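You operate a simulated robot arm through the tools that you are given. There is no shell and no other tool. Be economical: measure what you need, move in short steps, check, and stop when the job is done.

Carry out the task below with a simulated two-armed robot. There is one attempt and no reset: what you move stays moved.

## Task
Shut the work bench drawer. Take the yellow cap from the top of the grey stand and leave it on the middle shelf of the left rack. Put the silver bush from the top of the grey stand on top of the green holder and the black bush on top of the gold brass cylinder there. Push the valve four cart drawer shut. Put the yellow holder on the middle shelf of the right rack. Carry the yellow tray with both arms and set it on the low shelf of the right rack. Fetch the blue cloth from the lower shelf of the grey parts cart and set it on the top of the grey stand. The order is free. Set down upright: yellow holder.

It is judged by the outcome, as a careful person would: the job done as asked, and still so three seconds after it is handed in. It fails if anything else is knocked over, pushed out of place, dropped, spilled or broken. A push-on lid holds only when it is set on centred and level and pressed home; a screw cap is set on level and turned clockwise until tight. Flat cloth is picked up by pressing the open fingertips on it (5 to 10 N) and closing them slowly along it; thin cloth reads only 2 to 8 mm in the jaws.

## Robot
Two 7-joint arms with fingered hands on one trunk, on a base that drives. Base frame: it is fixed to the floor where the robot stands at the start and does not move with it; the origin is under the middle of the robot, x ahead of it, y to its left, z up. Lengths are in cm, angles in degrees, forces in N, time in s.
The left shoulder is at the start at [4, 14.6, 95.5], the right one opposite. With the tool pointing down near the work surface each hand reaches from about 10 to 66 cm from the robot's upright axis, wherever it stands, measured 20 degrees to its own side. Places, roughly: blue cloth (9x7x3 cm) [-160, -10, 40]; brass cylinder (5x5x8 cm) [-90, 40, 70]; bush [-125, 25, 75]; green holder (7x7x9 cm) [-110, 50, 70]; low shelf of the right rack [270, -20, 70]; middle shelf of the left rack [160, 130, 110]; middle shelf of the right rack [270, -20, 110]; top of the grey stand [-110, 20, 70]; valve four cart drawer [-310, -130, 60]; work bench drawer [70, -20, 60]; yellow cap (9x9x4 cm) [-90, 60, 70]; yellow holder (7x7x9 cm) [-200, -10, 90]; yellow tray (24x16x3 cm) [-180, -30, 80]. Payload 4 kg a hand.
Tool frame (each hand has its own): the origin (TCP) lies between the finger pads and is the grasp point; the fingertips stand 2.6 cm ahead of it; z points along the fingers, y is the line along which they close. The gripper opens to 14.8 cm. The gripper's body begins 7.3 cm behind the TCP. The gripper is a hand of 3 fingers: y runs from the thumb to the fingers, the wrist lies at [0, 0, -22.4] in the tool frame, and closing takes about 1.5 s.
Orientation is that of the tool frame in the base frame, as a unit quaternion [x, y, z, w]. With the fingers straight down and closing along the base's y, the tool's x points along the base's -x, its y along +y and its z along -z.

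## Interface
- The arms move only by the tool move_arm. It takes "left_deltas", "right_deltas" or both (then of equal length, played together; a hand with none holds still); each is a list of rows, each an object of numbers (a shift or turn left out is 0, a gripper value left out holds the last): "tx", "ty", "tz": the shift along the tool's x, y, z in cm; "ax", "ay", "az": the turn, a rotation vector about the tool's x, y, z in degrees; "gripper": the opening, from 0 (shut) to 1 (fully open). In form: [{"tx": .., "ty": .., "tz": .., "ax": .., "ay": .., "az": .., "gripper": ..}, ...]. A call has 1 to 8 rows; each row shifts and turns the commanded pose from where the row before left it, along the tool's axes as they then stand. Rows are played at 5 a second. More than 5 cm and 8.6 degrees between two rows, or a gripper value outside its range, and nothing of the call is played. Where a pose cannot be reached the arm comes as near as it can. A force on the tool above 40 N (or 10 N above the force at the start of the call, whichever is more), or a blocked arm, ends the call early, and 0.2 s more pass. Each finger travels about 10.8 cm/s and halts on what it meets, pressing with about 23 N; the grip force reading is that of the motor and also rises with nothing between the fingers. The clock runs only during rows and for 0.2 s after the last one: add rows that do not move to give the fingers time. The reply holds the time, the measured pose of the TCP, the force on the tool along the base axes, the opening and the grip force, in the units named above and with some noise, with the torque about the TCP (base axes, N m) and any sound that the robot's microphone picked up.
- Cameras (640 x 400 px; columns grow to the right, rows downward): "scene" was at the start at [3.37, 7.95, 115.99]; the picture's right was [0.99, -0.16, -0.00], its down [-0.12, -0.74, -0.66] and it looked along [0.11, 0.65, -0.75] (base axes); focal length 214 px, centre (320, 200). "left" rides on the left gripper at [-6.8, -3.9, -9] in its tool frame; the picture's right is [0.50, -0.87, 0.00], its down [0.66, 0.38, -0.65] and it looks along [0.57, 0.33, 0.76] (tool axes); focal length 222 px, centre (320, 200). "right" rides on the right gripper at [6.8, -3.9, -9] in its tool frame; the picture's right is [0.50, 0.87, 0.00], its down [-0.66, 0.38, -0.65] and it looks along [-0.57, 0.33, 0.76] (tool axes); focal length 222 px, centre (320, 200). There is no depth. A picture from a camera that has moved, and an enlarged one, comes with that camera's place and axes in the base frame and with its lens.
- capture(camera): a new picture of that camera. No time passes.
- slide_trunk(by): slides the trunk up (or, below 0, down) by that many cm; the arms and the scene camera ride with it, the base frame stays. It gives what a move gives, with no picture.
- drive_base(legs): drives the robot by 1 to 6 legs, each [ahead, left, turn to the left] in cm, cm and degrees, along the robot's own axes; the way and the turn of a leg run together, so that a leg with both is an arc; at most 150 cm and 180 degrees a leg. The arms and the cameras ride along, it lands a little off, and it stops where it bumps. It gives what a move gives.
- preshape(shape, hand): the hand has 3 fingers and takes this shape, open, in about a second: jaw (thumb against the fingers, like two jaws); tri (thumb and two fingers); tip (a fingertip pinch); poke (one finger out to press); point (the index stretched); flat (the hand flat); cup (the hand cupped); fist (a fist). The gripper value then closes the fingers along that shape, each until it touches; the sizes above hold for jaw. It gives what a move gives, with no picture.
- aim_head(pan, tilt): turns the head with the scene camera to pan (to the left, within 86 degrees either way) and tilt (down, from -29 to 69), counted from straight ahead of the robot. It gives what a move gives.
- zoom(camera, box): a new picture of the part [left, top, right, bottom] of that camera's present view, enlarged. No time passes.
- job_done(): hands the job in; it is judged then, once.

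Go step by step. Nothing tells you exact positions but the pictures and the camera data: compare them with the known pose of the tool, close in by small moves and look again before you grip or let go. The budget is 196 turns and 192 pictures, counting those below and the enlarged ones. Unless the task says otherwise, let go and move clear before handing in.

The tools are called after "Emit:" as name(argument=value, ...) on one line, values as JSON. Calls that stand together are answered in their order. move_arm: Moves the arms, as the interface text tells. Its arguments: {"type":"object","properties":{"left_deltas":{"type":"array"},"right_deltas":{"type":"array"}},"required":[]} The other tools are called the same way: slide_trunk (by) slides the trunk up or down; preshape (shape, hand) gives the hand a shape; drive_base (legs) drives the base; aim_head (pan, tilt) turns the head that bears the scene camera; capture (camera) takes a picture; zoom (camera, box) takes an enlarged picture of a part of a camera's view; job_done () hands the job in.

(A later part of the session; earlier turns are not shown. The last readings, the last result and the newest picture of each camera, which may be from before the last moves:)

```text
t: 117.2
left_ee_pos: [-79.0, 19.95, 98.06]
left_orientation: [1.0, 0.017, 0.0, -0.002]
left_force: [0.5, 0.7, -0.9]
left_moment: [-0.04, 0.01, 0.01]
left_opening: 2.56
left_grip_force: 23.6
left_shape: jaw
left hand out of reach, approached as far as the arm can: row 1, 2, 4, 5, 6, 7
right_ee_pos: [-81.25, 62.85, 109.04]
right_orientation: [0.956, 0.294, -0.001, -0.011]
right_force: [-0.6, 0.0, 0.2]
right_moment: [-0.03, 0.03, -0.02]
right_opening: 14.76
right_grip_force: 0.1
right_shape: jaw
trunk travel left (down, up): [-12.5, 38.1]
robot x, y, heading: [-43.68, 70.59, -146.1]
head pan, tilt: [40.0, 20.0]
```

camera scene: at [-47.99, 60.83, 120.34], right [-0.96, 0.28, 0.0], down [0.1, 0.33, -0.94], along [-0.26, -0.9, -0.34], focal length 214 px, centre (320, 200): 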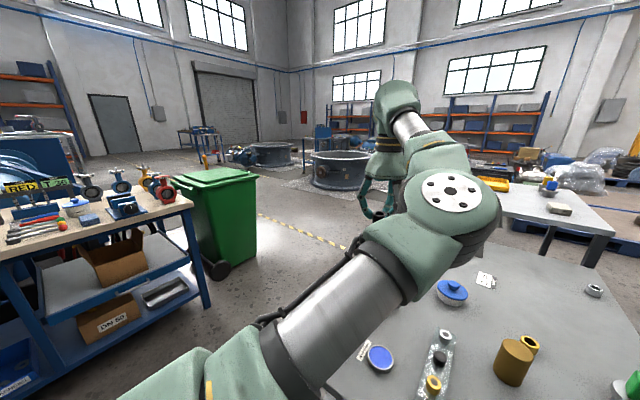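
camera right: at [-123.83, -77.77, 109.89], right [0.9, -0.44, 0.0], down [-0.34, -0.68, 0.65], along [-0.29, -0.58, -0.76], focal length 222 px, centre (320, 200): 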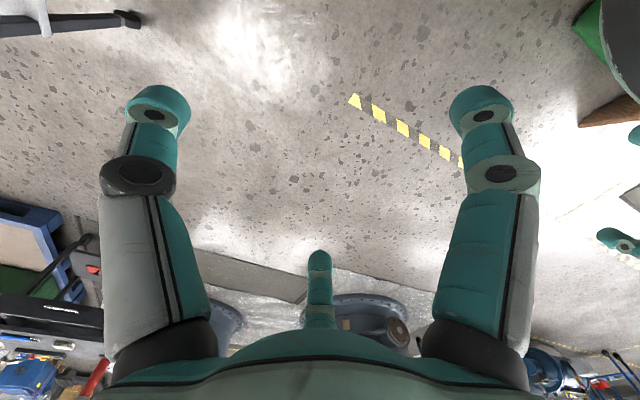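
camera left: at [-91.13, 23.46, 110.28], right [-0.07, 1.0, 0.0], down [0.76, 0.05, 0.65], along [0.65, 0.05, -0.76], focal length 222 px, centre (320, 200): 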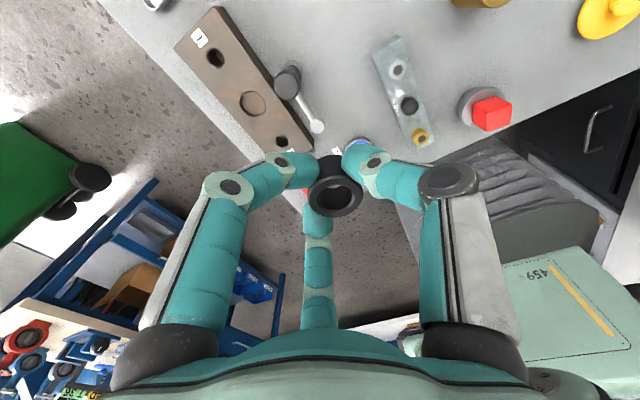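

Emit:
move_arm(left_deltas=[{"az": -8}, {"az": -8}, {"az": -8}, {"az": -8}, {"az": -8}, {"az": -8}, {"az": -8}, {"az": -8}])

Emit:
move_arm(left_deltas=[{"tz": 1}, {"tz": 1}, {"tz": 1}, {"tz": 1}])

Emit:
capture(camera="scene")

```text
t: 119.0
left_ee_pos: [-72.51, 17.63, 96.79]
left_orientation: [0.839, 0.544, -0.001, 0.0]
left_force: [0.7, 0.9, -0.4]
left_moment: [0.0, 0.02, 0.01]
left_opening: 2.56
left_grip_force: 23.4
left_shape: jaw
left hand out of reach, approached as far as the arm can: row 6, 7, 8
right_ee_pos: [-81.2, 62.79, 109.06]
right_orientation: [0.956, 0.293, -0.002, -0.011]
right_force: [-0.5, -0.1, 0.6]
right_moment: [-0.01, 0.01, 0.01]
right_opening: 14.75
right_grip_force: 0.0
right_shape: jaw
trunk travel left (down, up): [-12.5, 38.1]
robot x, y, heading: [-43.83, 70.42, -146.0]
head pan, tilt: [40.0, 20.0]
```

```text
t: 120.0
left_ee_pos: [-72.87, 17.26, 93.6]
left_orientation: [0.839, 0.544, 0.0, -0.002]
left_force: [-0.1, 0.4, -1.2]
left_moment: [0.01, 0.03, -0.03]
left_opening: 2.53
left_grip_force: 22.9
left_shape: jaw
left hand out of reach, approached as far as the arm can: row 2, 4
right_ee_pos: [-81.2, 62.71, 109.11]
right_orientation: [0.956, 0.292, -0.001, -0.01]
right_force: [-0.2, -0.6, -0.5]
right_moment: [-0.01, -0.01, -0.01]
right_opening: 14.81
right_grip_force: 0.1
right_shape: jaw
trunk travel left (down, up): [-12.5, 38.1]
robot x, y, heading: [-43.71, 70.68, -146.3]
head pan, tilt: [40.0, 20.0]
```

```text
137 pictures are left
camera scene: at [-47.99, 60.82, 120.33], right [-0.96, 0.28, 0.0], down [0.1, 0.33, -0.94], along [-0.26, -0.9, -0.34], focal length 214 px, centre (320, 200)
```

scene: 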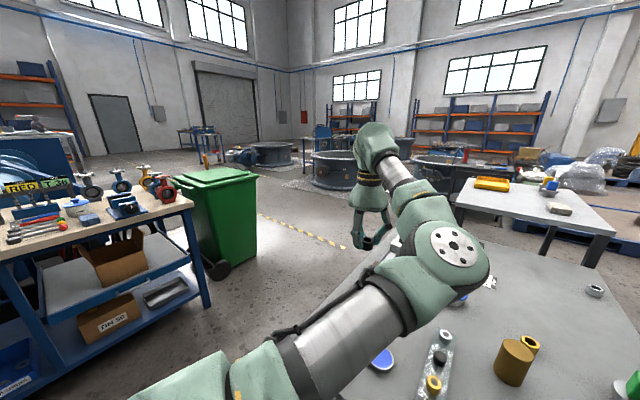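

The left arm works well only to its own side, so I'll step back slightly and turn the base right by 39°, which carries the held bush above the brass cylinder.

Emit:
drive_base(legs=[[-3.5, 6, 0], [0, 0, -39]])

Emit:
capture(camera="left")

Emit:
aim_head(pan=25, tilt=45)

Emit:
capture(camera="scene")

```text
t: 122.8
left_ee_pos: [-93.89, 44.61, 93.5]
left_orientation: [0.973, 0.232, 0.001, -0.001]
left_force: [0.1, 0.6, -0.7]
left_moment: [-0.02, 0.0, 0.01]
left_opening: 2.57
left_grip_force: 22.4
left_shape: jaw
right_ee_pos: [-71.62, 85.25, 109.03]
right_orientation: [0.999, -0.043, 0.002, -0.011]
right_force: [-0.8, -0.2, -0.2]
right_moment: [-0.02, -0.01, 0.01]
right_opening: 14.8
right_grip_force: 0.0
right_shape: jaw
trunk travel left (down, up): [-12.5, 38.1]
robot x, y, heading: [-37.43, 67.71, 175.0]
head pan, tilt: [40.0, 20.0]
```

```text
136 pictures are left
camera left: at [-101.59, 45.07, 102.57], right [0.06, 1.0, 0.0], down [0.75, -0.04, 0.65], along [0.65, -0.03, -0.76], focal length 222 px, centre (320, 200)
```

left: 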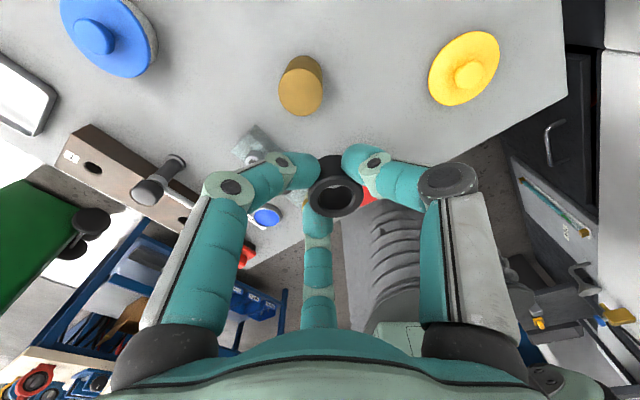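

```text
t: 123.7
left_ee_pos: [-93.83, 44.56, 93.6]
left_orientation: [0.973, 0.232, 0.001, -0.001]
left_force: [0.1, 1.0, -1.2]
left_moment: [-0.01, 0.02, 0.0]
left_opening: 2.55
left_grip_force: 22.9
left_shape: jaw
right_ee_pos: [-71.58, 85.28, 109.04]
right_orientation: [0.999, -0.043, 0.002, -0.01]
right_force: [0.0, 0.4, -0.4]
right_moment: [0.04, -0.01, -0.01]
right_opening: 14.8
right_grip_force: 0.1
right_shape: jaw
trunk travel left (down, up): [-12.5, 38.1]
robot x, y, heading: [-37.3, 67.59, 174.7]
head pan, tilt: [25.0, 45.0]
```

```text
135 pictures are left
camera scene: at [-47.18, 65.46, 116.47], right [-0.34, 0.94, 0.0], down [0.67, 0.24, -0.71], along [-0.67, -0.24, -0.71], focal length 214 px, centre (320, 200)
```

scene: 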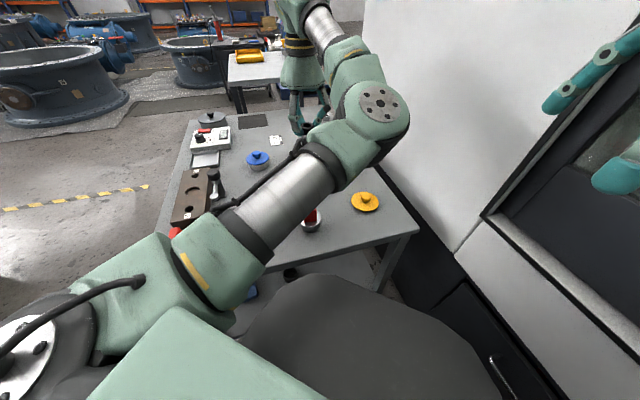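

The cylinder top shows at about (-94.9,43.0), and the bush sits about 1 cm off the TCP towards +y. I'll correct sideways and lower in small steps.

Emit:
move_arm(left_deltas=[{"tx": -1, "ty": 0.9}, {"tx": -1.1, "ty": 0.95}, {"tz": 1}, {"tz": 1}, {"tz": 1}, {"tz": 1}, {"tz": 1}])

Emit:
capture(camera="left")

```text
t: 125.3
left_ee_pos: [-94.69, 41.86, 88.45]
left_orientation: [0.973, 0.232, 0.0, -0.001]
left_force: [-0.9, 0.5, -0.3]
left_moment: [0.0, 0.0, -0.03]
left_opening: 2.57
left_grip_force: 23.1
left_shape: jaw
right_ee_pos: [-71.76, 85.31, 109.01]
right_orientation: [0.999, -0.044, 0.002, -0.01]
right_force: [0.3, 0.1, 0.0]
right_moment: [0.0, 0.02, -0.01]
right_opening: 14.78
right_grip_force: 0.1
right_shape: jaw
trunk travel left (down, up): [-12.5, 38.1]
robot x, y, heading: [-37.72, 67.65, 174.3]
head pan, tilt: [25.0, 45.0]
```

```text
134 pictures are left
camera left: at [-102.57, 42.43, 97.48], right [0.06, 1.0, 0.0], down [0.75, -0.04, 0.65], along [0.65, -0.03, -0.76], focal length 222 px, centre (320, 200)
```

left: 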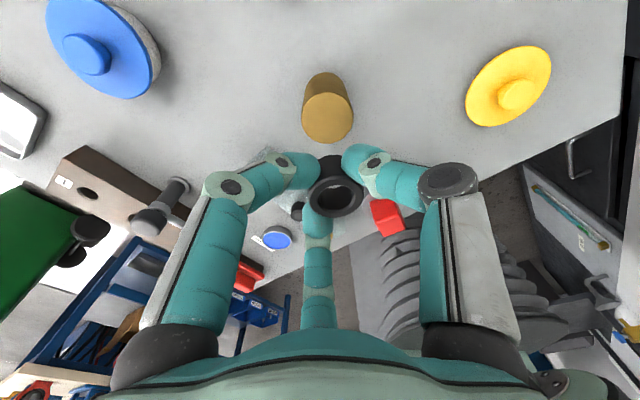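

Emit:
move_arm(left_deltas=[{"tx": -0.6, "ty": -0.3}, {"tz": 1}, {"tz": 1}, {"tz": 1}, {"tz": 1}, {"tz": 1}])

Emit:
capture(camera="left")

Emit:
capture(camera="scene")

```text
t: 126.7
left_ee_pos: [-95.45, 41.99, 83.42]
left_orientation: [0.973, 0.232, 0.001, -0.001]
left_force: [-0.6, 0.1, -1.2]
left_moment: [0.0, 0.03, 0.0]
left_opening: 2.55
left_grip_force: 22.8
left_shape: jaw
right_ee_pos: [-71.66, 85.33, 109.08]
right_orientation: [0.999, -0.043, 0.002, -0.01]
right_force: [-0.3, 0.0, -0.3]
right_moment: [0.0, 0.02, -0.01]
right_opening: 14.81
right_grip_force: 0.0
right_shape: jaw
trunk travel left (down, up): [-12.5, 38.1]
robot x, y, heading: [-37.57, 67.75, 175.0]
head pan, tilt: [25.0, 45.0]
```

```text
133 pictures are left
camera left: at [-103.22, 42.48, 92.43], right [0.06, 1.0, 0.0], down [0.75, -0.04, 0.66], along [0.65, -0.04, -0.76], focal length 222 px, centre (320, 200)
```

left: 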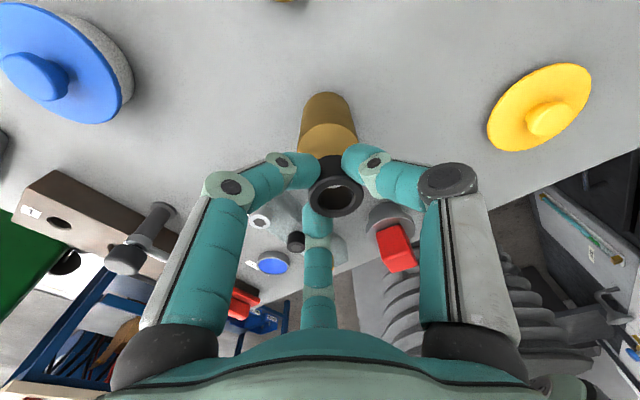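

```text
132 pictures are left
camera scene: at [-47.2, 65.46, 116.46], right [-0.34, 0.94, 0.0], down [0.67, 0.24, -0.71], along [-0.67, -0.24, -0.71], focal length 214 px, centre (320, 200)
```

scene: 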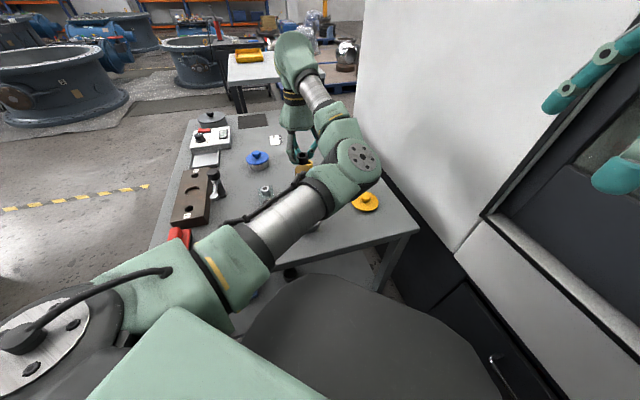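

The bush is right above the cylinder. Lowering gently to contact.

Emit:
move_arm(left_deltas=[{"tz": 0.6}, {"tz": 0.5}, {"tz": 0.4}, {"tz": 0.3}])

Emit:
zoom(camera="left", box=[240, 80, 440, 230])

```text
t: 127.7
left_ee_pos: [-95.41, 42.02, 81.75]
left_orientation: [0.973, 0.232, 0.001, -0.002]
left_force: [-0.8, -0.6, -1.2]
left_moment: [-0.04, 0.01, 0.0]
left_opening: 2.54
left_grip_force: 22.9
left_shape: jaw
right_ee_pos: [-71.6, 85.31, 109.12]
right_orientation: [0.999, -0.044, 0.002, -0.01]
right_force: [-0.3, -1.0, 0.5]
right_moment: [0.0, 0.01, 0.0]
right_opening: 14.78
right_grip_force: 0.1
right_shape: jaw
trunk travel left (down, up): [-12.5, 38.1]
robot x, y, heading: [-37.51, 67.98, 174.6]
head pan, tilt: [25.0, 45.0]
```

```text
2.67 times, centred on (340, 155) of left
camera zoom: at [-103.24, 42.49, 90.71], right [0.06, 1.0, 0.0], down [0.76, -0.04, 0.65], along [0.65, -0.03, -0.76], focal length 592 px, centre (267, 320)
```

zoom: 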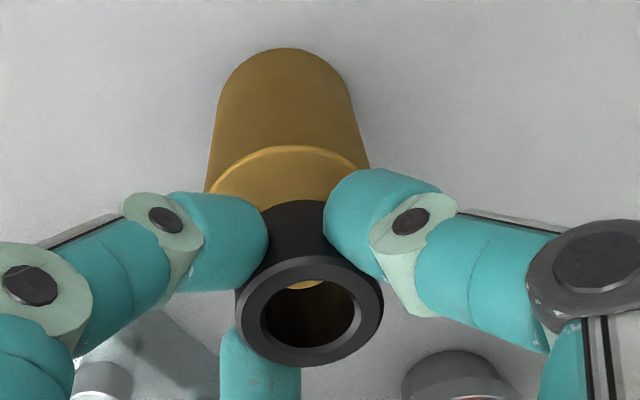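

Emit:
move_arm(left_deltas=[{"tx": -0.3, "tz": 0.3}, {"tz": 0.3}, {"tz": 0.3}, {"tz": 0.3}, {"tz": 0.3}])

```text
t: 128.9
left_ee_pos: [-95.68, 41.92, 80.74]
left_orientation: [0.973, 0.232, -0.003, 0.0]
left_force: [-5.4, -1.5, 21.0]
left_moment: [0.19, 0.02, 0.11]
left_opening: 2.65
left_grip_force: 22.7
left_shape: jaw
right_ee_pos: [-71.56, 85.32, 109.11]
right_orientation: [0.999, -0.044, 0.001, -0.01]
right_force: [0.9, -0.6, 0.4]
right_moment: [0.02, -0.03, 0.0]
right_opening: 14.77
right_grip_force: 0.1
right_shape: jaw
trunk travel left (down, up): [-12.5, 38.1]
robot x, y, heading: [-37.23, 67.82, 174.6]
head pan, tilt: [25.0, 45.0]
```

Contact felt. I'll ease off slightly and open the fingers.

Emit:
move_arm(left_deltas=[{"tz": -0.2}, {"gripper": 0.2}, {"gripper": 0.3}, {"gripper": 0.4}, {"gripper": 0.4}, {}])

Emit:
zoom(camera="left", box=[240, 80, 440, 230])

```text
t: 130.3
left_ee_pos: [-95.67, 41.9, 80.51]
left_orientation: [0.973, 0.232, 0.001, -0.001]
left_force: [0.5, -0.3, -1.0]
left_moment: [0.0, -0.03, 0.0]
left_opening: 5.89
left_grip_force: 0.1
left_shape: jaw
right_ee_pos: [-71.58, 85.28, 109.09]
right_orientation: [0.999, -0.044, 0.003, -0.011]
right_force: [0.7, -0.1, -0.4]
right_moment: [0.0, 0.03, -0.03]
right_opening: 14.79
right_grip_force: 0.0
right_shape: jaw
trunk travel left (down, up): [-12.5, 38.1]
robot x, y, heading: [-37.31, 67.79, 174.4]
head pan, tilt: [25.0, 45.0]
```

```text
2.67 times, centred on (340, 155) of left
camera zoom: at [-103.46, 42.34, 89.42], right [0.06, 1.0, 0.0], down [0.75, -0.04, 0.65], along [0.65, -0.03, -0.76], focal length 592 px, centre (267, 320)
```

zoom: 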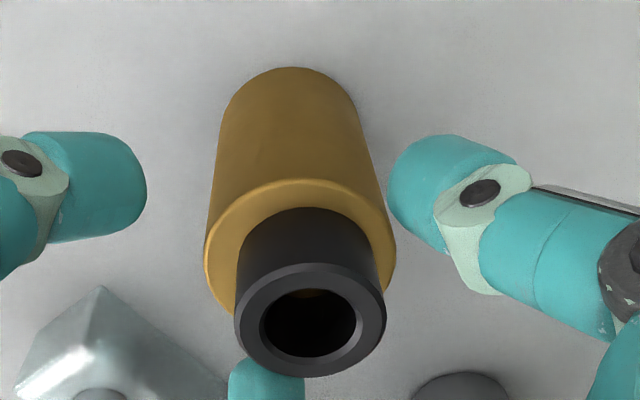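

The black bush stands on the brass cylinder. Raising the hand clear.

Emit:
move_arm(left_deltas=[{"tz": -1, "gripper": 0.55}, {"tz": -1}, {"tz": -1.5}, {"tz": -2}, {"tz": -2}, {"tz": -2}, {"tz": -2}, {"tz": -2}])

Emit:
capture(camera="left")

```text
t: 132.1
left_ee_pos: [-95.35, 41.76, 94.19]
left_orientation: [0.973, 0.229, -0.001, 0.0]
left_force: [-0.6, 0.2, 0.3]
left_moment: [0.01, 0.01, 0.0]
left_opening: 8.07
left_grip_force: 0.0
left_shape: jaw
left hand out of reach, approached as far as the arm can: row 8
right_ee_pos: [-71.53, 85.36, 108.99]
right_orientation: [0.999, -0.043, 0.001, -0.011]
right_force: [0.1, -0.2, 0.0]
right_moment: [-0.01, 0.02, 0.02]
right_opening: 14.79
right_grip_force: 0.0
right_shape: jaw
trunk travel left (down, up): [-12.5, 38.1]
robot x, y, heading: [-37.89, 67.61, 174.8]
head pan, tilt: [25.0, 45.0]
```

```text
129 pictures are left
camera left: at [-103.1, 42.16, 103.19], right [0.06, 1.0, 0.0], down [0.76, -0.05, 0.65], along [0.65, -0.04, -0.76], focal length 222 px, centre (320, 200)
```

left: 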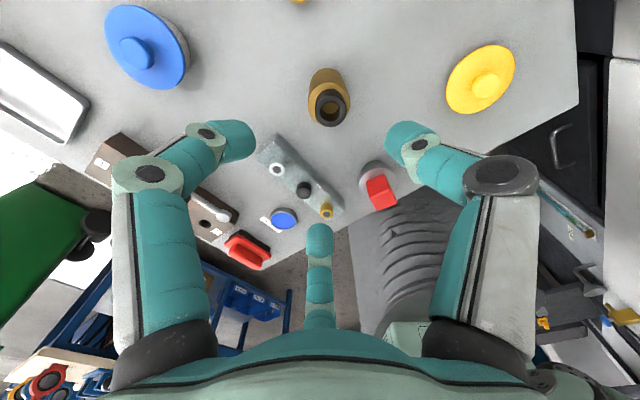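

Black bush done. Next I'll level things out, go round to the parts cart and look at the cloth, tray and the route to the silver bush.

Emit:
drive_base(legs=[[0, 0, 39], [-27, 0, 0], [0, 82, 0], [120, 0, 0], [55, 0, 0], [0, 0, -90]])

Emit:
aim_head(pan=0, tilt=35)

Emit:
capture(camera="scene")

```text
t: 152.0
left_ee_pos: [-176.41, -48.59, 94.11]
left_orientation: [0.975, -0.223, 0.0, -0.001]
left_force: [-0.5, 0.2, -0.8]
left_moment: [0.0, -0.02, 0.0]
left_opening: 8.08
left_grip_force: 0.1
left_shape: jaw
right_ee_pos: [-127.24, -40.71, 108.95]
right_orientation: [0.877, -0.48, 0.007, -0.008]
right_force: [-0.2, 0.8, -0.3]
right_moment: [-0.01, -0.01, 0.01]
right_opening: 14.8
right_grip_force: 0.0
right_shape: jaw
trunk travel left (down, up): [-12.5, 38.1]
robot x, y, heading: [-120.13, -78.03, 122.2]
head pan, tilt: [25.0, 45.0]
```

```text
t: 152.8
left_ee_pos: [-176.38, -48.6, 94.05]
left_orientation: [0.975, -0.224, 0.001, -0.001]
left_force: [0.8, -0.1, 0.0]
left_moment: [0.02, -0.01, 0.02]
left_opening: 8.08
left_grip_force: 0.1
left_shape: jaw
right_ee_pos: [-127.34, -40.78, 109.13]
right_orientation: [0.877, -0.48, 0.007, -0.008]
right_force: [0.3, 0.1, 0.6]
right_moment: [0.0, 0.03, -0.04]
right_opening: 14.78
right_grip_force: 0.1
right_shape: jaw
trunk travel left (down, up): [-12.5, 38.1]
robot x, y, heading: [-120.68, -78.15, 122.4]
head pan, tilt: [0.0, 35.0]
```

```text
128 pictures are left
camera scene: at [-126.15, -69.12, 117.94], right [0.84, 0.53, 0.0], down [0.31, -0.48, -0.82], along [-0.44, 0.69, -0.57], focal length 214 px, centre (320, 200)
```

scene: 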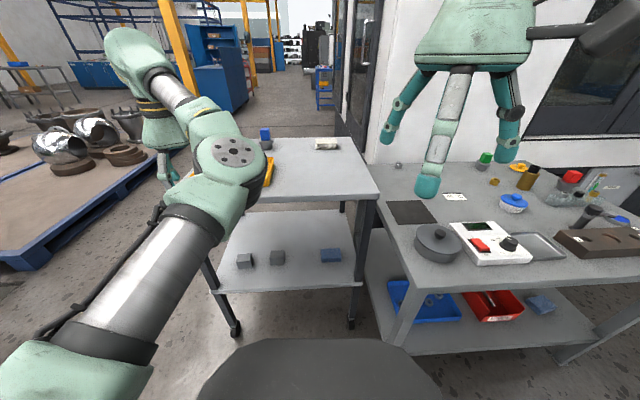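

The cloth is at (-158,-10) on the cart's lower shelf, the cart's front edge runs parallel to the stand. I'll pull the left hand back and shift left and ahead so the right arm can reach under the cart top.

Emit:
move_arm(left_deltas=[{"tx": 2.1, "ty": 1.3}, {"tx": 2.1, "ty": 1.3}, {"tx": 2.1, "ty": 1.3}, {"tx": 2.1, "ty": 1.3}, {"tx": 2.1, "ty": 1.3}, {"tx": 2.1, "ty": 1.3}])

Emit:
drive_base(legs=[[0, 0, 1.5], [0, 12, 0], [16, 0, 0]])

Emit:
aim_head(pan=-10, tilt=45)

Emit:
capture(camera="scene")

```text
t: 154.2
left_ee_pos: [-171.09, -60.36, 96.23]
left_orientation: [0.975, -0.223, 0.003, -0.001]
left_force: [0.2, -0.4, -0.1]
left_moment: [-0.02, -0.01, -0.01]
left_opening: 8.07
left_grip_force: 0.0
left_shape: jaw
left hand out of reach, approached as far as the arm can: row 3, 4, 5, 6
right_ee_pos: [-127.39, -40.85, 109.12]
right_orientation: [0.877, -0.481, 0.006, -0.009]
right_force: [0.6, 0.2, -0.2]
right_moment: [0.03, 0.0, -0.01]
right_opening: 14.81
right_grip_force: 0.0
right_shape: jaw
trunk travel left (down, up): [-12.5, 38.1]
robot x, y, heading: [-120.47, -78.81, 122.4]
head pan, tilt: [0.0, 35.0]
```

```text
t: 156.9
left_ee_pos: [-190.56, -54.91, 96.13]
left_orientation: [0.978, -0.21, 0.001, -0.001]
left_force: [0.7, 0.2, -0.3]
left_moment: [-0.01, 0.01, -0.03]
left_opening: 8.11
left_grip_force: 0.0
left_shape: jaw
right_ee_pos: [-147.29, -34.13, 109.12]
right_orientation: [0.884, -0.468, 0.007, -0.008]
right_force: [-0.1, 0.7, -1.4]
right_moment: [-0.01, -0.04, -0.02]
right_opening: 14.8
right_grip_force: 0.0
right_shape: jaw
trunk travel left (down, up): [-12.5, 38.1]
robot x, y, heading: [-139.41, -71.44, 123.9]
head pan, tilt: [0.0, 35.0]
```

```text
t: 157.6
left_ee_pos: [-190.45, -54.93, 96.29]
left_orientation: [0.978, -0.21, 0.002, -0.002]
left_force: [0.3, -0.2, -0.6]
left_moment: [0.02, 0.01, -0.04]
left_opening: 8.11
left_grip_force: 0.1
left_shape: jaw
right_ee_pos: [-147.45, -34.21, 109.04]
right_orientation: [0.884, -0.468, 0.006, -0.008]
right_force: [-0.3, 0.3, 0.0]
right_moment: [0.0, 0.01, -0.05]
right_opening: 14.79
right_grip_force: 0.0
right_shape: jaw
trunk travel left (down, up): [-12.5, 38.1]
robot x, y, heading: [-139.05, -71.4, 123.9]
head pan, tilt: [-10.0, 45.0]
```

```text
127 pictures are left
camera scene: at [-143.66, -62.37, 116.47], right [0.91, 0.41, 0.0], down [0.29, -0.65, -0.71], along [-0.29, 0.65, -0.71], focal length 214 px, centre (320, 200)
```

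scene: 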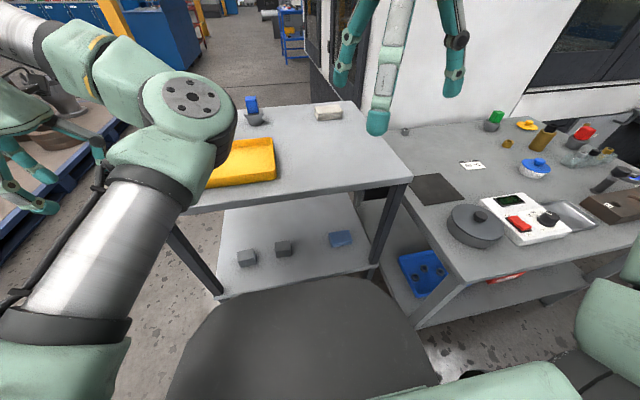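

Cloth confirmed at (-157.3,-11,40). I'll back off 12 cm, lower the trunk, tilt the right hand forward and bring it down in front of the cart.

Emit:
drive_base(legs=[[-12, 0, 0]])

Emit:
slide_trunk(by=-10)

Emit:
move_arm(right_deltas=[{"ay": -8}, {"ay": -8}, {"ay": -8}, {"ay": -8}, {"ay": -8}, {"ay": -8, "gripper": 0.75}])

Emit:
move_arm(right_deltas=[{"tx": 1.59, "tz": 4.66}, {"tx": 1.59, "tz": 4.66}, {"tx": 1.59, "tz": 4.66}, {"tx": 1.59, "tz": 4.66}, {"tx": 1.59, "tz": 4.66}, {"tx": 1.59, "tz": 4.66}, {"tx": 1.59, "tz": 4.66}, {"tx": 1.59, "tz": 4.66}])

Emit:
capture(camera="right")

```text
t: 158.8
left_ee_pos: [-183.78, -64.82, 96.24]
left_orientation: [0.978, -0.21, 0.001, -0.001]
left_force: [-0.1, 0.0, 0.3]
left_moment: [0.01, -0.02, -0.02]
left_opening: 8.11
left_grip_force: 0.1
left_shape: jaw
right_ee_pos: [-140.7, -44.12, 109.13]
right_orientation: [0.884, -0.468, 0.005, -0.009]
right_force: [0.7, 0.0, -0.1]
right_moment: [0.03, -0.01, 0.0]
right_opening: 14.8
right_grip_force: 0.0
right_shape: jaw
trunk travel left (down, up): [-12.5, 38.1]
robot x, y, heading: [-132.52, -81.41, 123.6]
head pan, tilt: [-10.0, 45.0]
```

```text
t: 160.2
left_ee_pos: [-184.0, -64.93, 86.22]
left_orientation: [0.978, -0.21, 0.001, -0.002]
left_force: [1.0, -0.3, -0.1]
left_moment: [-0.04, 0.0, 0.02]
left_opening: 8.06
left_grip_force: 0.1
left_shape: jaw
right_ee_pos: [-140.66, -44.03, 99.01]
right_orientation: [0.883, -0.469, 0.006, -0.008]
right_force: [0.1, 0.5, 0.2]
right_moment: [-0.02, 0.02, 0.0]
right_opening: 14.79
right_grip_force: 0.1
right_shape: jaw
trunk travel left (down, up): [-2.5, 48.1]
robot x, y, heading: [-132.99, -81.57, 123.6]
head pan, tilt: [-10.0, 45.0]
```

```text
t: 161.6
left_ee_pos: [-183.84, -64.82, 86.29]
left_orientation: [0.978, -0.21, 0.001, -0.002]
left_force: [-0.2, -0.1, 0.7]
left_moment: [0.02, -0.01, -0.02]
left_opening: 8.1
left_grip_force: 0.0
left_shape: jaw
right_ee_pos: [-140.5, -44.15, 99.14]
right_orientation: [0.809, -0.425, -0.354, -0.199]
right_force: [-0.5, 0.1, 0.3]
right_moment: [-0.03, 0.0, -0.01]
right_opening: 11.15
right_grip_force: 0.1
right_shape: jaw
trunk travel left (down, up): [-2.5, 48.1]
robot x, y, heading: [-133.03, -81.31, 123.8]
head pan, tilt: [-10.0, 45.0]
```

```text
t: 163.3
left_ee_pos: [-183.84, -64.83, 86.06]
left_orientation: [0.978, -0.21, 0.001, -0.002]
left_force: [-0.6, 0.3, 0.4]
left_moment: [0.03, 0.04, -0.02]
left_opening: 8.08
left_grip_force: 0.0
left_shape: jaw
right_ee_pos: [-151.59, -26.72, 66.3]
right_orientation: [0.812, -0.425, -0.348, -0.196]
right_force: [0.3, -0.1, -0.1]
right_moment: [0.01, -0.01, 0.01]
right_opening: 11.14
right_grip_force: 0.1
right_shape: jaw
right hand out of reach, approached as far as the arm can: row 7, 8
trunk travel left (down, up): [-2.5, 48.1]
robot x, y, heading: [-132.64, -81.55, 123.6]
head pan, tilt: [-10.0, 45.0]
```

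```text
126 pictures are left
camera right: at [-142.01, -33.95, 67.54], right [-0.52, -0.76, -0.39], down [-0.31, -0.25, 0.92], along [-0.8, 0.6, -0.11], focal length 222 px, centre (320, 200)
```

right: 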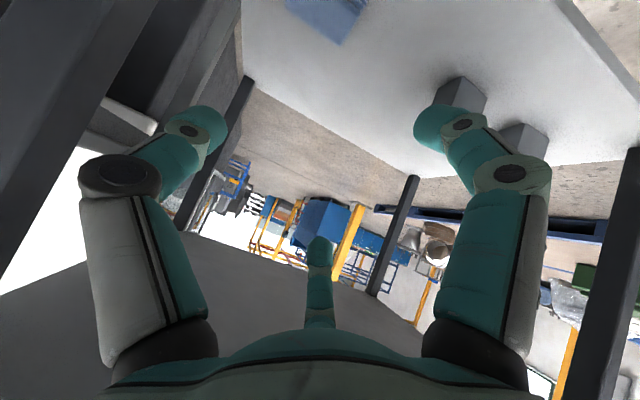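

Emit:
move_arm(right_deltas=[{"tx": 0.74, "tz": 0.67}, {"tx": 0.74, "tz": 0.67}, {"tx": 1.5, "tz": 1.34}, {"tx": 1.5, "tz": 1.34}, {"tx": 1.5, "tz": 1.34}, {"tx": 1.5, "tz": 1.34}, {"tx": 1.5, "tz": 1.34}, {"tx": 1.5, "tz": 1.34}])

Emit:
capture(camera="scene")

```text
t: 165.2
left_ee_pos: [-183.83, -64.86, 86.22]
left_orientation: [0.978, -0.21, 0.001, -0.001]
left_force: [-1.1, -0.8, 0.8]
left_moment: [0.01, -0.04, 0.0]
left_opening: 8.04
left_grip_force: 0.0
left_shape: jaw
right_ee_pos: [-155.24, -20.65, 60.12]
right_orientation: [0.812, -0.424, -0.349, -0.197]
right_force: [-0.5, -0.8, -0.4]
right_moment: [0.01, -0.04, 0.0]
right_opening: 11.12
right_grip_force: 0.1
right_shape: jaw
right hand out of reach, approached as far as the arm can: row 1, 2, 3, 4, 5, 6, 7, 8
trunk travel left (down, up): [-2.5, 48.1]
robot x, y, heading: [-133.16, -81.75, 123.7]
head pan, tilt: [-10.0, 45.0]
```

```text
125 pictures are left
camera scene: at [-137.05, -72.18, 106.44], right [0.91, 0.4, 0.0], down [0.29, -0.65, -0.71], along [-0.29, 0.65, -0.71], focal length 214 px, centre (320, 200)
```

scene: 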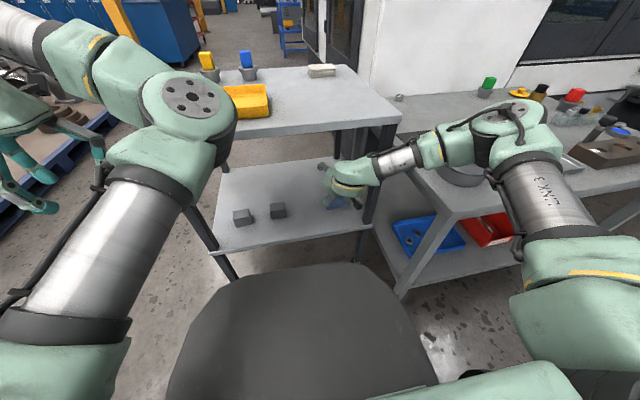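

The arm drifts forward as it lowers, which is the way I need. I'll continue down and forward toward the cloth under the cart top.

Emit:
move_arm(right_deltas=[{"tx": 1.2, "tz": 1.7, "ty": -0.5}, {"tx": 1.2, "tz": 1.7, "ty": -0.5}, {"tx": 1.2, "tz": 1.7, "ty": -0.5}, {"tx": 1.2, "tz": 1.7, "ty": -0.5}, {"tx": 1.2, "tz": 1.7, "ty": -0.5}])

Emit:
capture(camera="right")

Emit:
capture(camera="scene")

```text
t: 166.3
left_ee_pos: [-183.81, -64.83, 86.24]
left_orientation: [0.978, -0.21, 0.0, -0.002]
left_force: [-0.3, 0.1, 0.1]
left_moment: [-0.03, 0.0, 0.01]
left_opening: 8.08
left_grip_force: 0.0
left_shape: jaw
right_ee_pos: [-156.01, -14.53, 52.48]
right_orientation: [0.811, -0.425, -0.351, -0.196]
right_force: [-0.3, 0.8, -0.1]
right_moment: [-0.01, -0.03, 0.04]
right_opening: 11.13
right_grip_force: 0.0
right_shape: jaw
right hand out of reach, approached as far as the arm can: row 1, 2, 3, 4, 5
trunk travel left (down, up): [-2.5, 48.1]
robot x, y, heading: [-132.62, -81.49, 124.0]
head pan, tilt: [-10.0, 45.0]
```

```text
124 pictures are left
camera right: at [-146.49, -21.76, 53.64], right [-0.52, -0.76, -0.39], down [-0.31, -0.25, 0.92], along [-0.8, 0.6, -0.1], focal length 222 px, centre (320, 200)
```

right: 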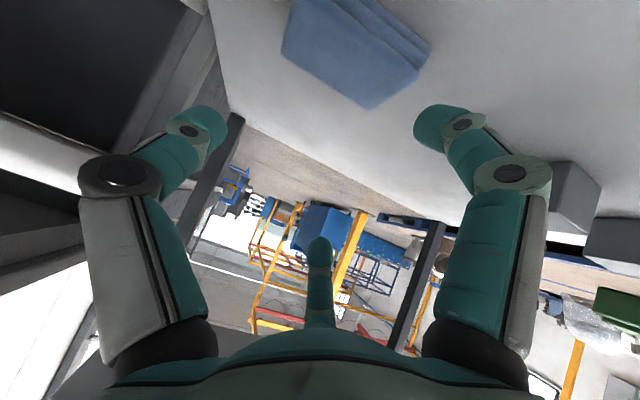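

```text
123 pictures are left
camera scene: at [-137.05, -72.17, 106.44], right [0.91, 0.4, 0.0], down [0.29, -0.65, -0.71], along [-0.29, 0.65, -0.71], focal length 214 px, centre (320, 200)
```

scene: 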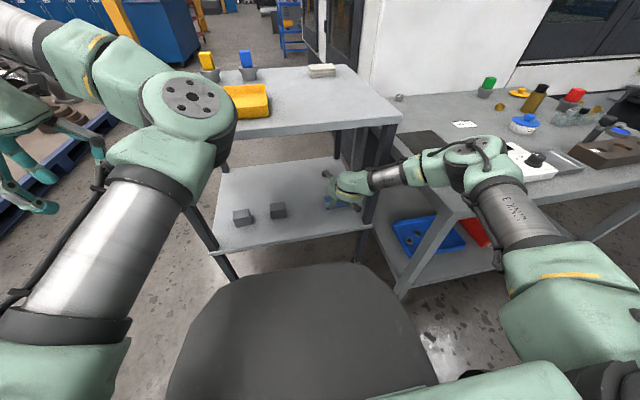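

Cloth: 9 cm along the cart edge, 7 cm deep, centre about (-156.4,-11.3). I'll open the hand fully and keep lowering onto it.

Emit:
move_arm(right_deltas=[{"tx": 1.0, "tz": 1.2, "ty": -0.3, "gripper": 1}, {"tx": 1.0, "tz": 1.2, "ty": -0.3}, {"tx": 1.0, "tz": 1.2, "ty": -0.3}, {"tx": 1.0, "tz": 1.2, "ty": -0.3}])

Emit:
capture(camera="right")

```text
t: 167.3
left_ee_pos: [-183.7, -64.93, 86.27]
left_orientation: [0.978, -0.21, 0.0, -0.002]
left_force: [-0.4, -0.8, -0.2]
left_moment: [0.0, 0.02, 0.02]
left_opening: 8.06
left_grip_force: 0.1
left_shape: jaw
right_ee_pos: [-156.36, -11.96, 47.36]
right_orientation: [0.81, -0.425, -0.352, -0.197]
right_force: [2.2, -2.4, 12.4]
right_moment: [-0.83, 0.01, 0.2]
right_opening: 14.79
right_grip_force: 0.1
right_shape: jaw
right hand out of reach, approached as far as the arm can: row 1, 2, 3
trunk travel left (down, up): [-2.5, 48.1]
robot x, y, heading: [-132.34, -81.56, 123.7]
head pan, tilt: [-10.0, 45.0]
```

```text
122 pictures are left
camera right: at [-146.77, -19.03, 48.4], right [-0.52, -0.76, -0.39], down [-0.31, -0.26, 0.92], along [-0.8, 0.6, -0.1], focal length 222 px, centre (320, 200)
```

right: 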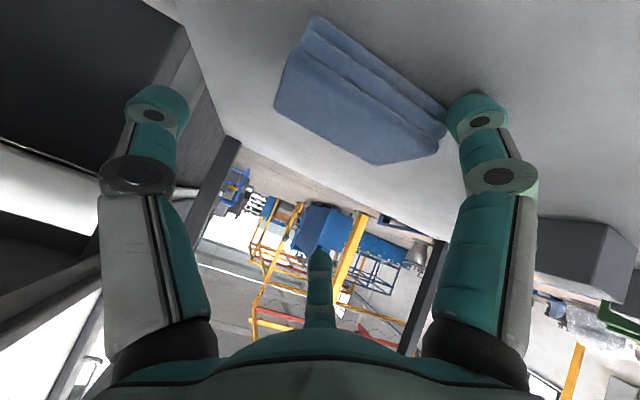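

A finger touched the cloth early because the tilt drops one finger lower. I'll rise a little and reduce the tilt.

Emit:
move_arm(right_deltas=[{"tx": -1.8, "tz": -1.6}, {"ay": 6}, {"ay": 6}, {"ay": 6}, {"ay": 6}])

Emit:
capture(camera="right")

Emit:
capture(camera="scene")

```text
t: 168.6
left_ee_pos: [-183.95, -64.84, 86.2]
left_orientation: [0.978, -0.211, 0.001, -0.001]
left_force: [-0.3, -0.4, -0.7]
left_moment: [0.02, -0.01, 0.01]
left_opening: 8.1
left_grip_force: 0.0
left_shape: jaw
right_ee_pos: [-156.11, -12.23, 49.21]
right_orientation: [0.865, -0.457, -0.177, -0.105]
right_force: [0.0, -0.6, -0.9]
right_moment: [0.02, 0.01, -0.02]
right_opening: 14.8
right_grip_force: 0.1
right_shape: jaw
trunk travel left (down, up): [-2.5, 48.1]
robot x, y, heading: [-132.85, -81.4, 123.7]
head pan, tilt: [-10.0, 45.0]
```

```text
121 pictures are left
camera right: at [-147.39, -18.29, 54.82], right [-0.46, -0.86, -0.22], down [-0.52, 0.06, 0.85], along [-0.72, 0.5, -0.47], focal length 222 px, centre (320, 200)
```

right: 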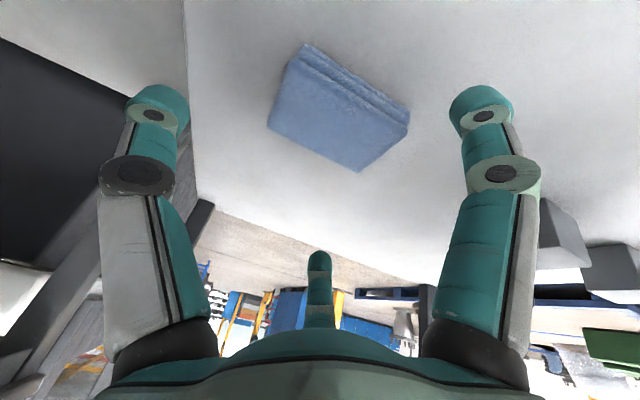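

```text
120 pictures are left
camera scene: at [-137.07, -72.2, 106.44], right [0.91, 0.4, 0.0], down [0.29, -0.65, -0.71], along [-0.29, 0.65, -0.71], focal length 214 px, centre (320, 200)
```

scene: 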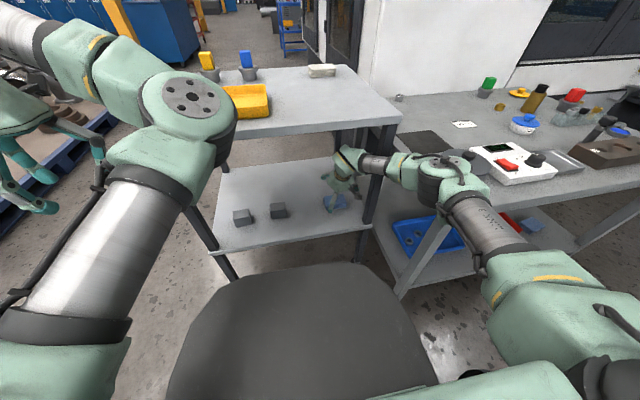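

Now the hand is centred over the cloth with 24° tilt. Lowering in 1 cm steps.

Emit:
move_arm(right_deltas=[{"tx": 0.3, "tz": 1.0}, {"tx": 0.3, "tz": 1.0}, {"tx": 0.4, "tz": 0.9}, {"tx": 0.4, "tz": 0.9}, {"tx": 0.4, "tz": 0.9}, {"tx": 0.4, "tz": 0.9}])

Emit:
capture(camera="right")

```text
t: 169.8
left_ee_pos: [-183.85, -64.74, 86.3]
left_orientation: [0.978, -0.211, 0.001, -0.001]
left_force: [-0.5, 0.1, -0.3]
left_moment: [-0.02, 0.01, 0.02]
left_opening: 8.1
left_grip_force: 0.1
left_shape: jaw
right_ee_pos: [-156.37, -11.23, 45.51]
right_orientation: [0.862, -0.459, -0.186, -0.109]
right_force: [4.1, 0.0, 20.1]
right_moment: [-1.66, -0.29, 0.28]
right_opening: 14.77
right_grip_force: 0.0
right_shape: jaw
trunk travel left (down, up): [-2.5, 48.1]
robot x, y, heading: [-132.88, -82.05, 123.9]
head pan, tilt: [-10.0, 45.0]
stopped in row 6 (right hand): the force on the tool passed its limit at 48 N (the readings are from after the stop); the commanded pose is now the measured one
```

```text
119 pictures are left
camera right: at [-147.61, -17.48, 50.8], right [-0.47, -0.86, -0.22], down [-0.5, 0.05, 0.86], along [-0.73, 0.51, -0.45], focal length 222 px, centre (320, 200)
```

right: 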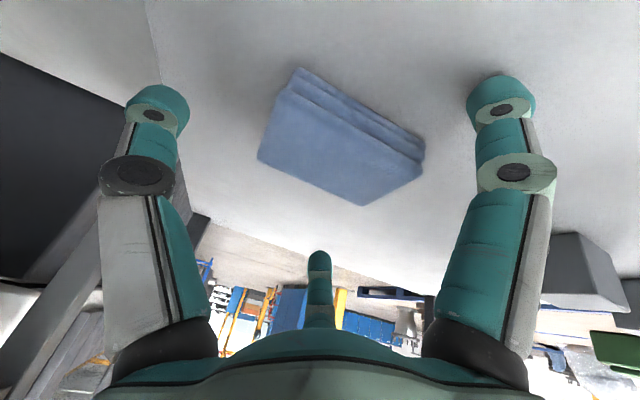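

The shelf turns out to be at z≈41 (cart top ≈81), so the cloth centre is about (-154.9,-12.5). I'll rise, bring the hand nearly vertical, and correct.

Emit:
move_arm(right_deltas=[{"tx": -1.0, "tz": -2.3}, {"tx": 1.5, "tz": -0.7, "ty": -0.4}, {"ay": 6}, {"ay": 6}, {"ay": 6}, {}])

Emit:
capture(camera="right")

Emit:
capture(camera="scene")

```text
t: 171.2
left_ee_pos: [-183.79, -64.91, 86.19]
left_orientation: [0.978, -0.211, 0.001, -0.002]
left_force: [-0.5, 0.7, -0.8]
left_moment: [-0.05, -0.02, 0.0]
left_opening: 8.09
left_grip_force: 0.1
left_shape: jaw
right_ee_pos: [-154.68, -13.29, 47.65]
right_orientation: [0.881, -0.469, -0.046, -0.034]
right_force: [0.3, -0.8, 0.0]
right_moment: [-0.02, 0.0, 0.01]
right_opening: 14.78
right_grip_force: 0.1
right_shape: jaw
right hand out of reach, approached as far as the arm can: row 5
trunk travel left (down, up): [-2.5, 48.1]
robot x, y, heading: [-132.71, -82.03, 124.0]
head pan, tilt: [-10.0, 45.0]
```

```text
118 pictures are left
camera right: at [-147.2, -17.66, 55.76], right [-0.44, -0.89, -0.07], down [-0.65, 0.26, 0.72], along [-0.62, 0.36, -0.69], focal length 222 px, centre (320, 200)
```

right: 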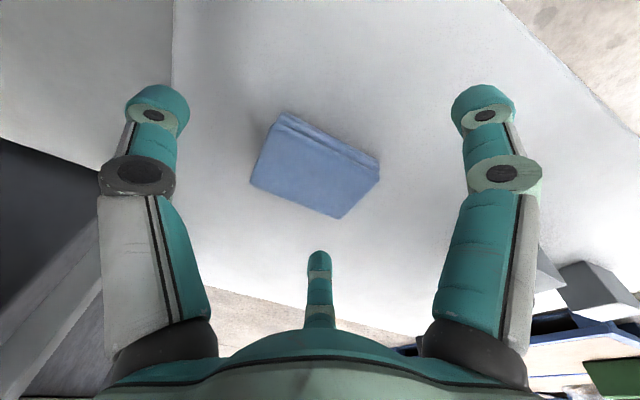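

```text
117 pictures are left
camera scene: at [-137.02, -72.18, 106.44], right [0.92, 0.4, 0.0], down [0.28, -0.65, -0.71], along [-0.28, 0.65, -0.71], focal length 214 px, centre (320, 200)
```

scene: 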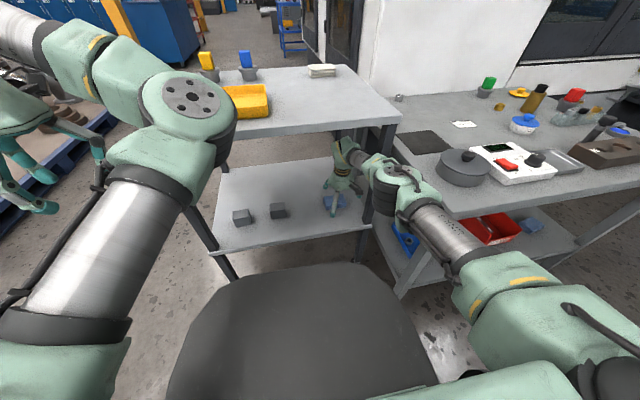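

Well centred. Lowering the last 3.3 cm and closing.

Emit:
move_arm(right_deltas=[{"tz": 0.8, "tx": 0.1}, {"tz": 0.8, "tx": 0.1}, {"tz": 0.8, "tx": 0.1}, {"tz": 0.5}, {"tz": 0.4}])

Emit:
capture(camera="right")

```text
t: 172.4
left_ee_pos: [-183.84, -64.87, 86.16]
left_orientation: [0.978, -0.21, 0.001, -0.001]
left_force: [0.5, -0.2, 0.3]
left_moment: [-0.02, 0.0, -0.03]
left_opening: 8.09
left_grip_force: 0.0
left_shape: jaw
right_ee_pos: [-154.1, -13.82, 44.32]
right_orientation: [0.881, -0.47, -0.047, -0.035]
right_force: [0.8, 0.1, 2.2]
right_moment: [0.12, 0.14, -0.05]
right_opening: 14.78
right_grip_force: 0.1
right_shape: jaw
right hand out of reach, approached as far as the arm can: row 3, 5
trunk travel left (down, up): [-2.5, 48.1]
robot x, y, heading: [-132.46, -81.66, 123.8]
head pan, tilt: [-10.0, 45.0]
```

```text
116 pictures are left
camera right: at [-146.67, -18.25, 52.44], right [-0.44, -0.89, -0.07], down [-0.65, 0.26, 0.72], along [-0.62, 0.36, -0.69], focal length 222 px, centre (320, 200)
```

right: 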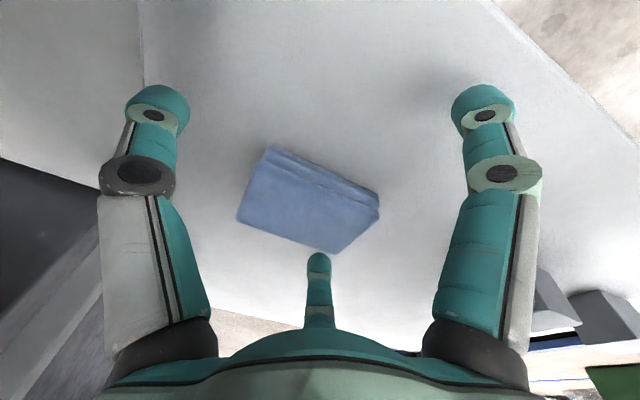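

Emit:
move_arm(right_deltas=[{"gripper": 0.8}, {"gripper": 0.7}, {"gripper": 0.6}, {"gripper": 0.5}, {"gripper": 0.4}, {}, {}])

Emit:
capture(camera="right")

```text
t: 174.0
left_ee_pos: [-183.88, -64.78, 86.17]
left_orientation: [0.977, -0.211, 0.001, -0.001]
left_force: [-1.3, 0.1, -0.3]
left_moment: [0.02, -0.02, -0.01]
left_opening: 8.09
left_grip_force: 0.0
left_shape: jaw
right_ee_pos: [-154.25, -13.83, 44.23]
right_orientation: [0.881, -0.47, -0.046, -0.035]
right_force: [0.8, -0.4, -0.2]
right_moment: [0.01, -0.03, 0.0]
right_opening: 6.6
right_grip_force: 22.7
right_shape: jaw
trunk travel left (down, up): [-2.5, 48.1]
robot x, y, heading: [-132.53, -81.48, 123.8]
head pan, tilt: [-10.0, 45.0]
```

```text
115 pictures are left
camera right: at [-146.67, -18.25, 52.39], right [-0.44, -0.89, -0.07], down [-0.65, 0.26, 0.72], along [-0.62, 0.36, -0.69], focal length 222 px, centre (320, 200)
```

right: 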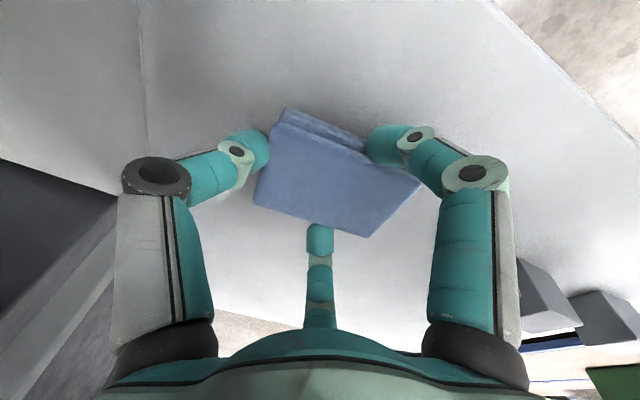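

The cloth is gripped. I'll lift it 3 cm and back the base out from under the cart top.

Emit:
move_arm(right_deltas=[{"tz": -1}, {"tz": -1}, {"tz": -1}])

Emit:
drive_base(legs=[[-26, 0, 0]])

Emit:
capture(camera="right")

Emit:
capture(camera="scene")

```text
t: 174.8
left_ee_pos: [-183.75, -64.8, 86.21]
left_orientation: [0.978, -0.211, 0.001, -0.001]
left_force: [-0.3, 0.3, 0.9]
left_moment: [0.0, 0.0, -0.02]
left_opening: 8.1
left_grip_force: 0.0
left_shape: jaw
right_ee_pos: [-154.13, -14.15, 47.17]
right_orientation: [0.881, -0.469, -0.047, -0.035]
right_force: [-0.6, -0.4, -0.3]
right_moment: [0.01, 0.0, -0.03]
right_opening: 6.63
right_grip_force: 23.2
right_shape: jaw
trunk travel left (down, up): [-2.5, 48.1]
robot x, y, heading: [-132.55, -81.48, 123.7]
head pan, tilt: [-10.0, 45.0]
```

```text
t: 176.7
left_ee_pos: [-169.08, -86.72, 86.16]
left_orientation: [0.977, -0.213, 0.002, -0.002]
left_force: [0.2, -0.4, 0.6]
left_moment: [0.01, 0.04, -0.02]
left_opening: 8.07
left_grip_force: 0.0
left_shape: jaw
right_ee_pos: [-139.31, -36.15, 47.23]
right_orientation: [0.88, -0.471, -0.046, -0.035]
right_force: [0.7, 0.3, -0.8]
right_moment: [0.0, -0.04, 0.02]
right_opening: 6.59
right_grip_force: 23.2
right_shape: jaw
trunk travel left (down, up): [-2.5, 48.1]
robot x, y, heading: [-118.18, -103.6, 123.9]
head pan, tilt: [-10.0, 45.0]
```

```text
114 pictures are left
camera right: at [-131.74, -40.6, 55.38], right [-0.44, -0.89, -0.07], down [-0.64, 0.26, 0.72], along [-0.62, 0.37, -0.69], focal length 222 px, centre (320, 200)
```

right: 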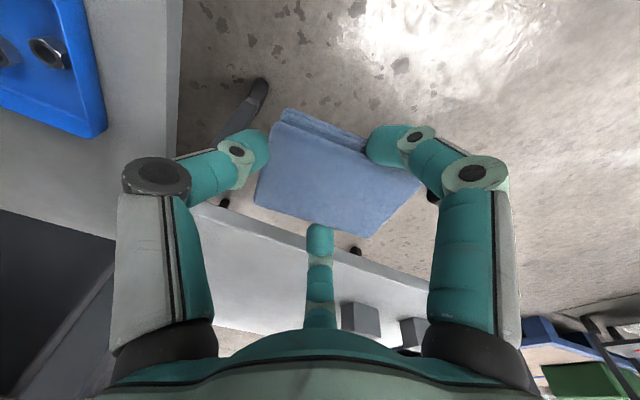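

```text
113 pictures are left
camera scene: at [-122.3, -94.24, 106.45], right [0.92, 0.4, 0.0], down [0.28, -0.65, -0.71], along [-0.28, 0.65, -0.71], focal length 214 px, centre (320, 200)
```

scene: 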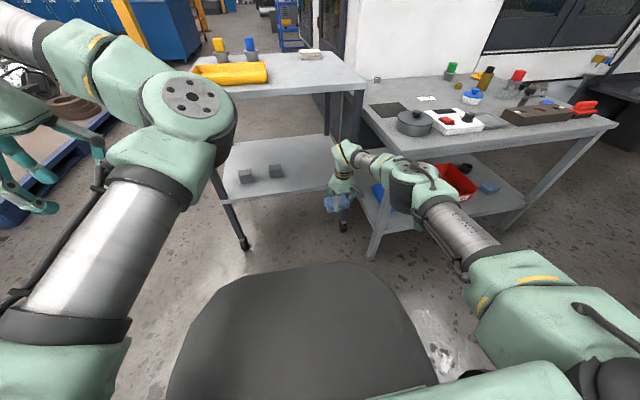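

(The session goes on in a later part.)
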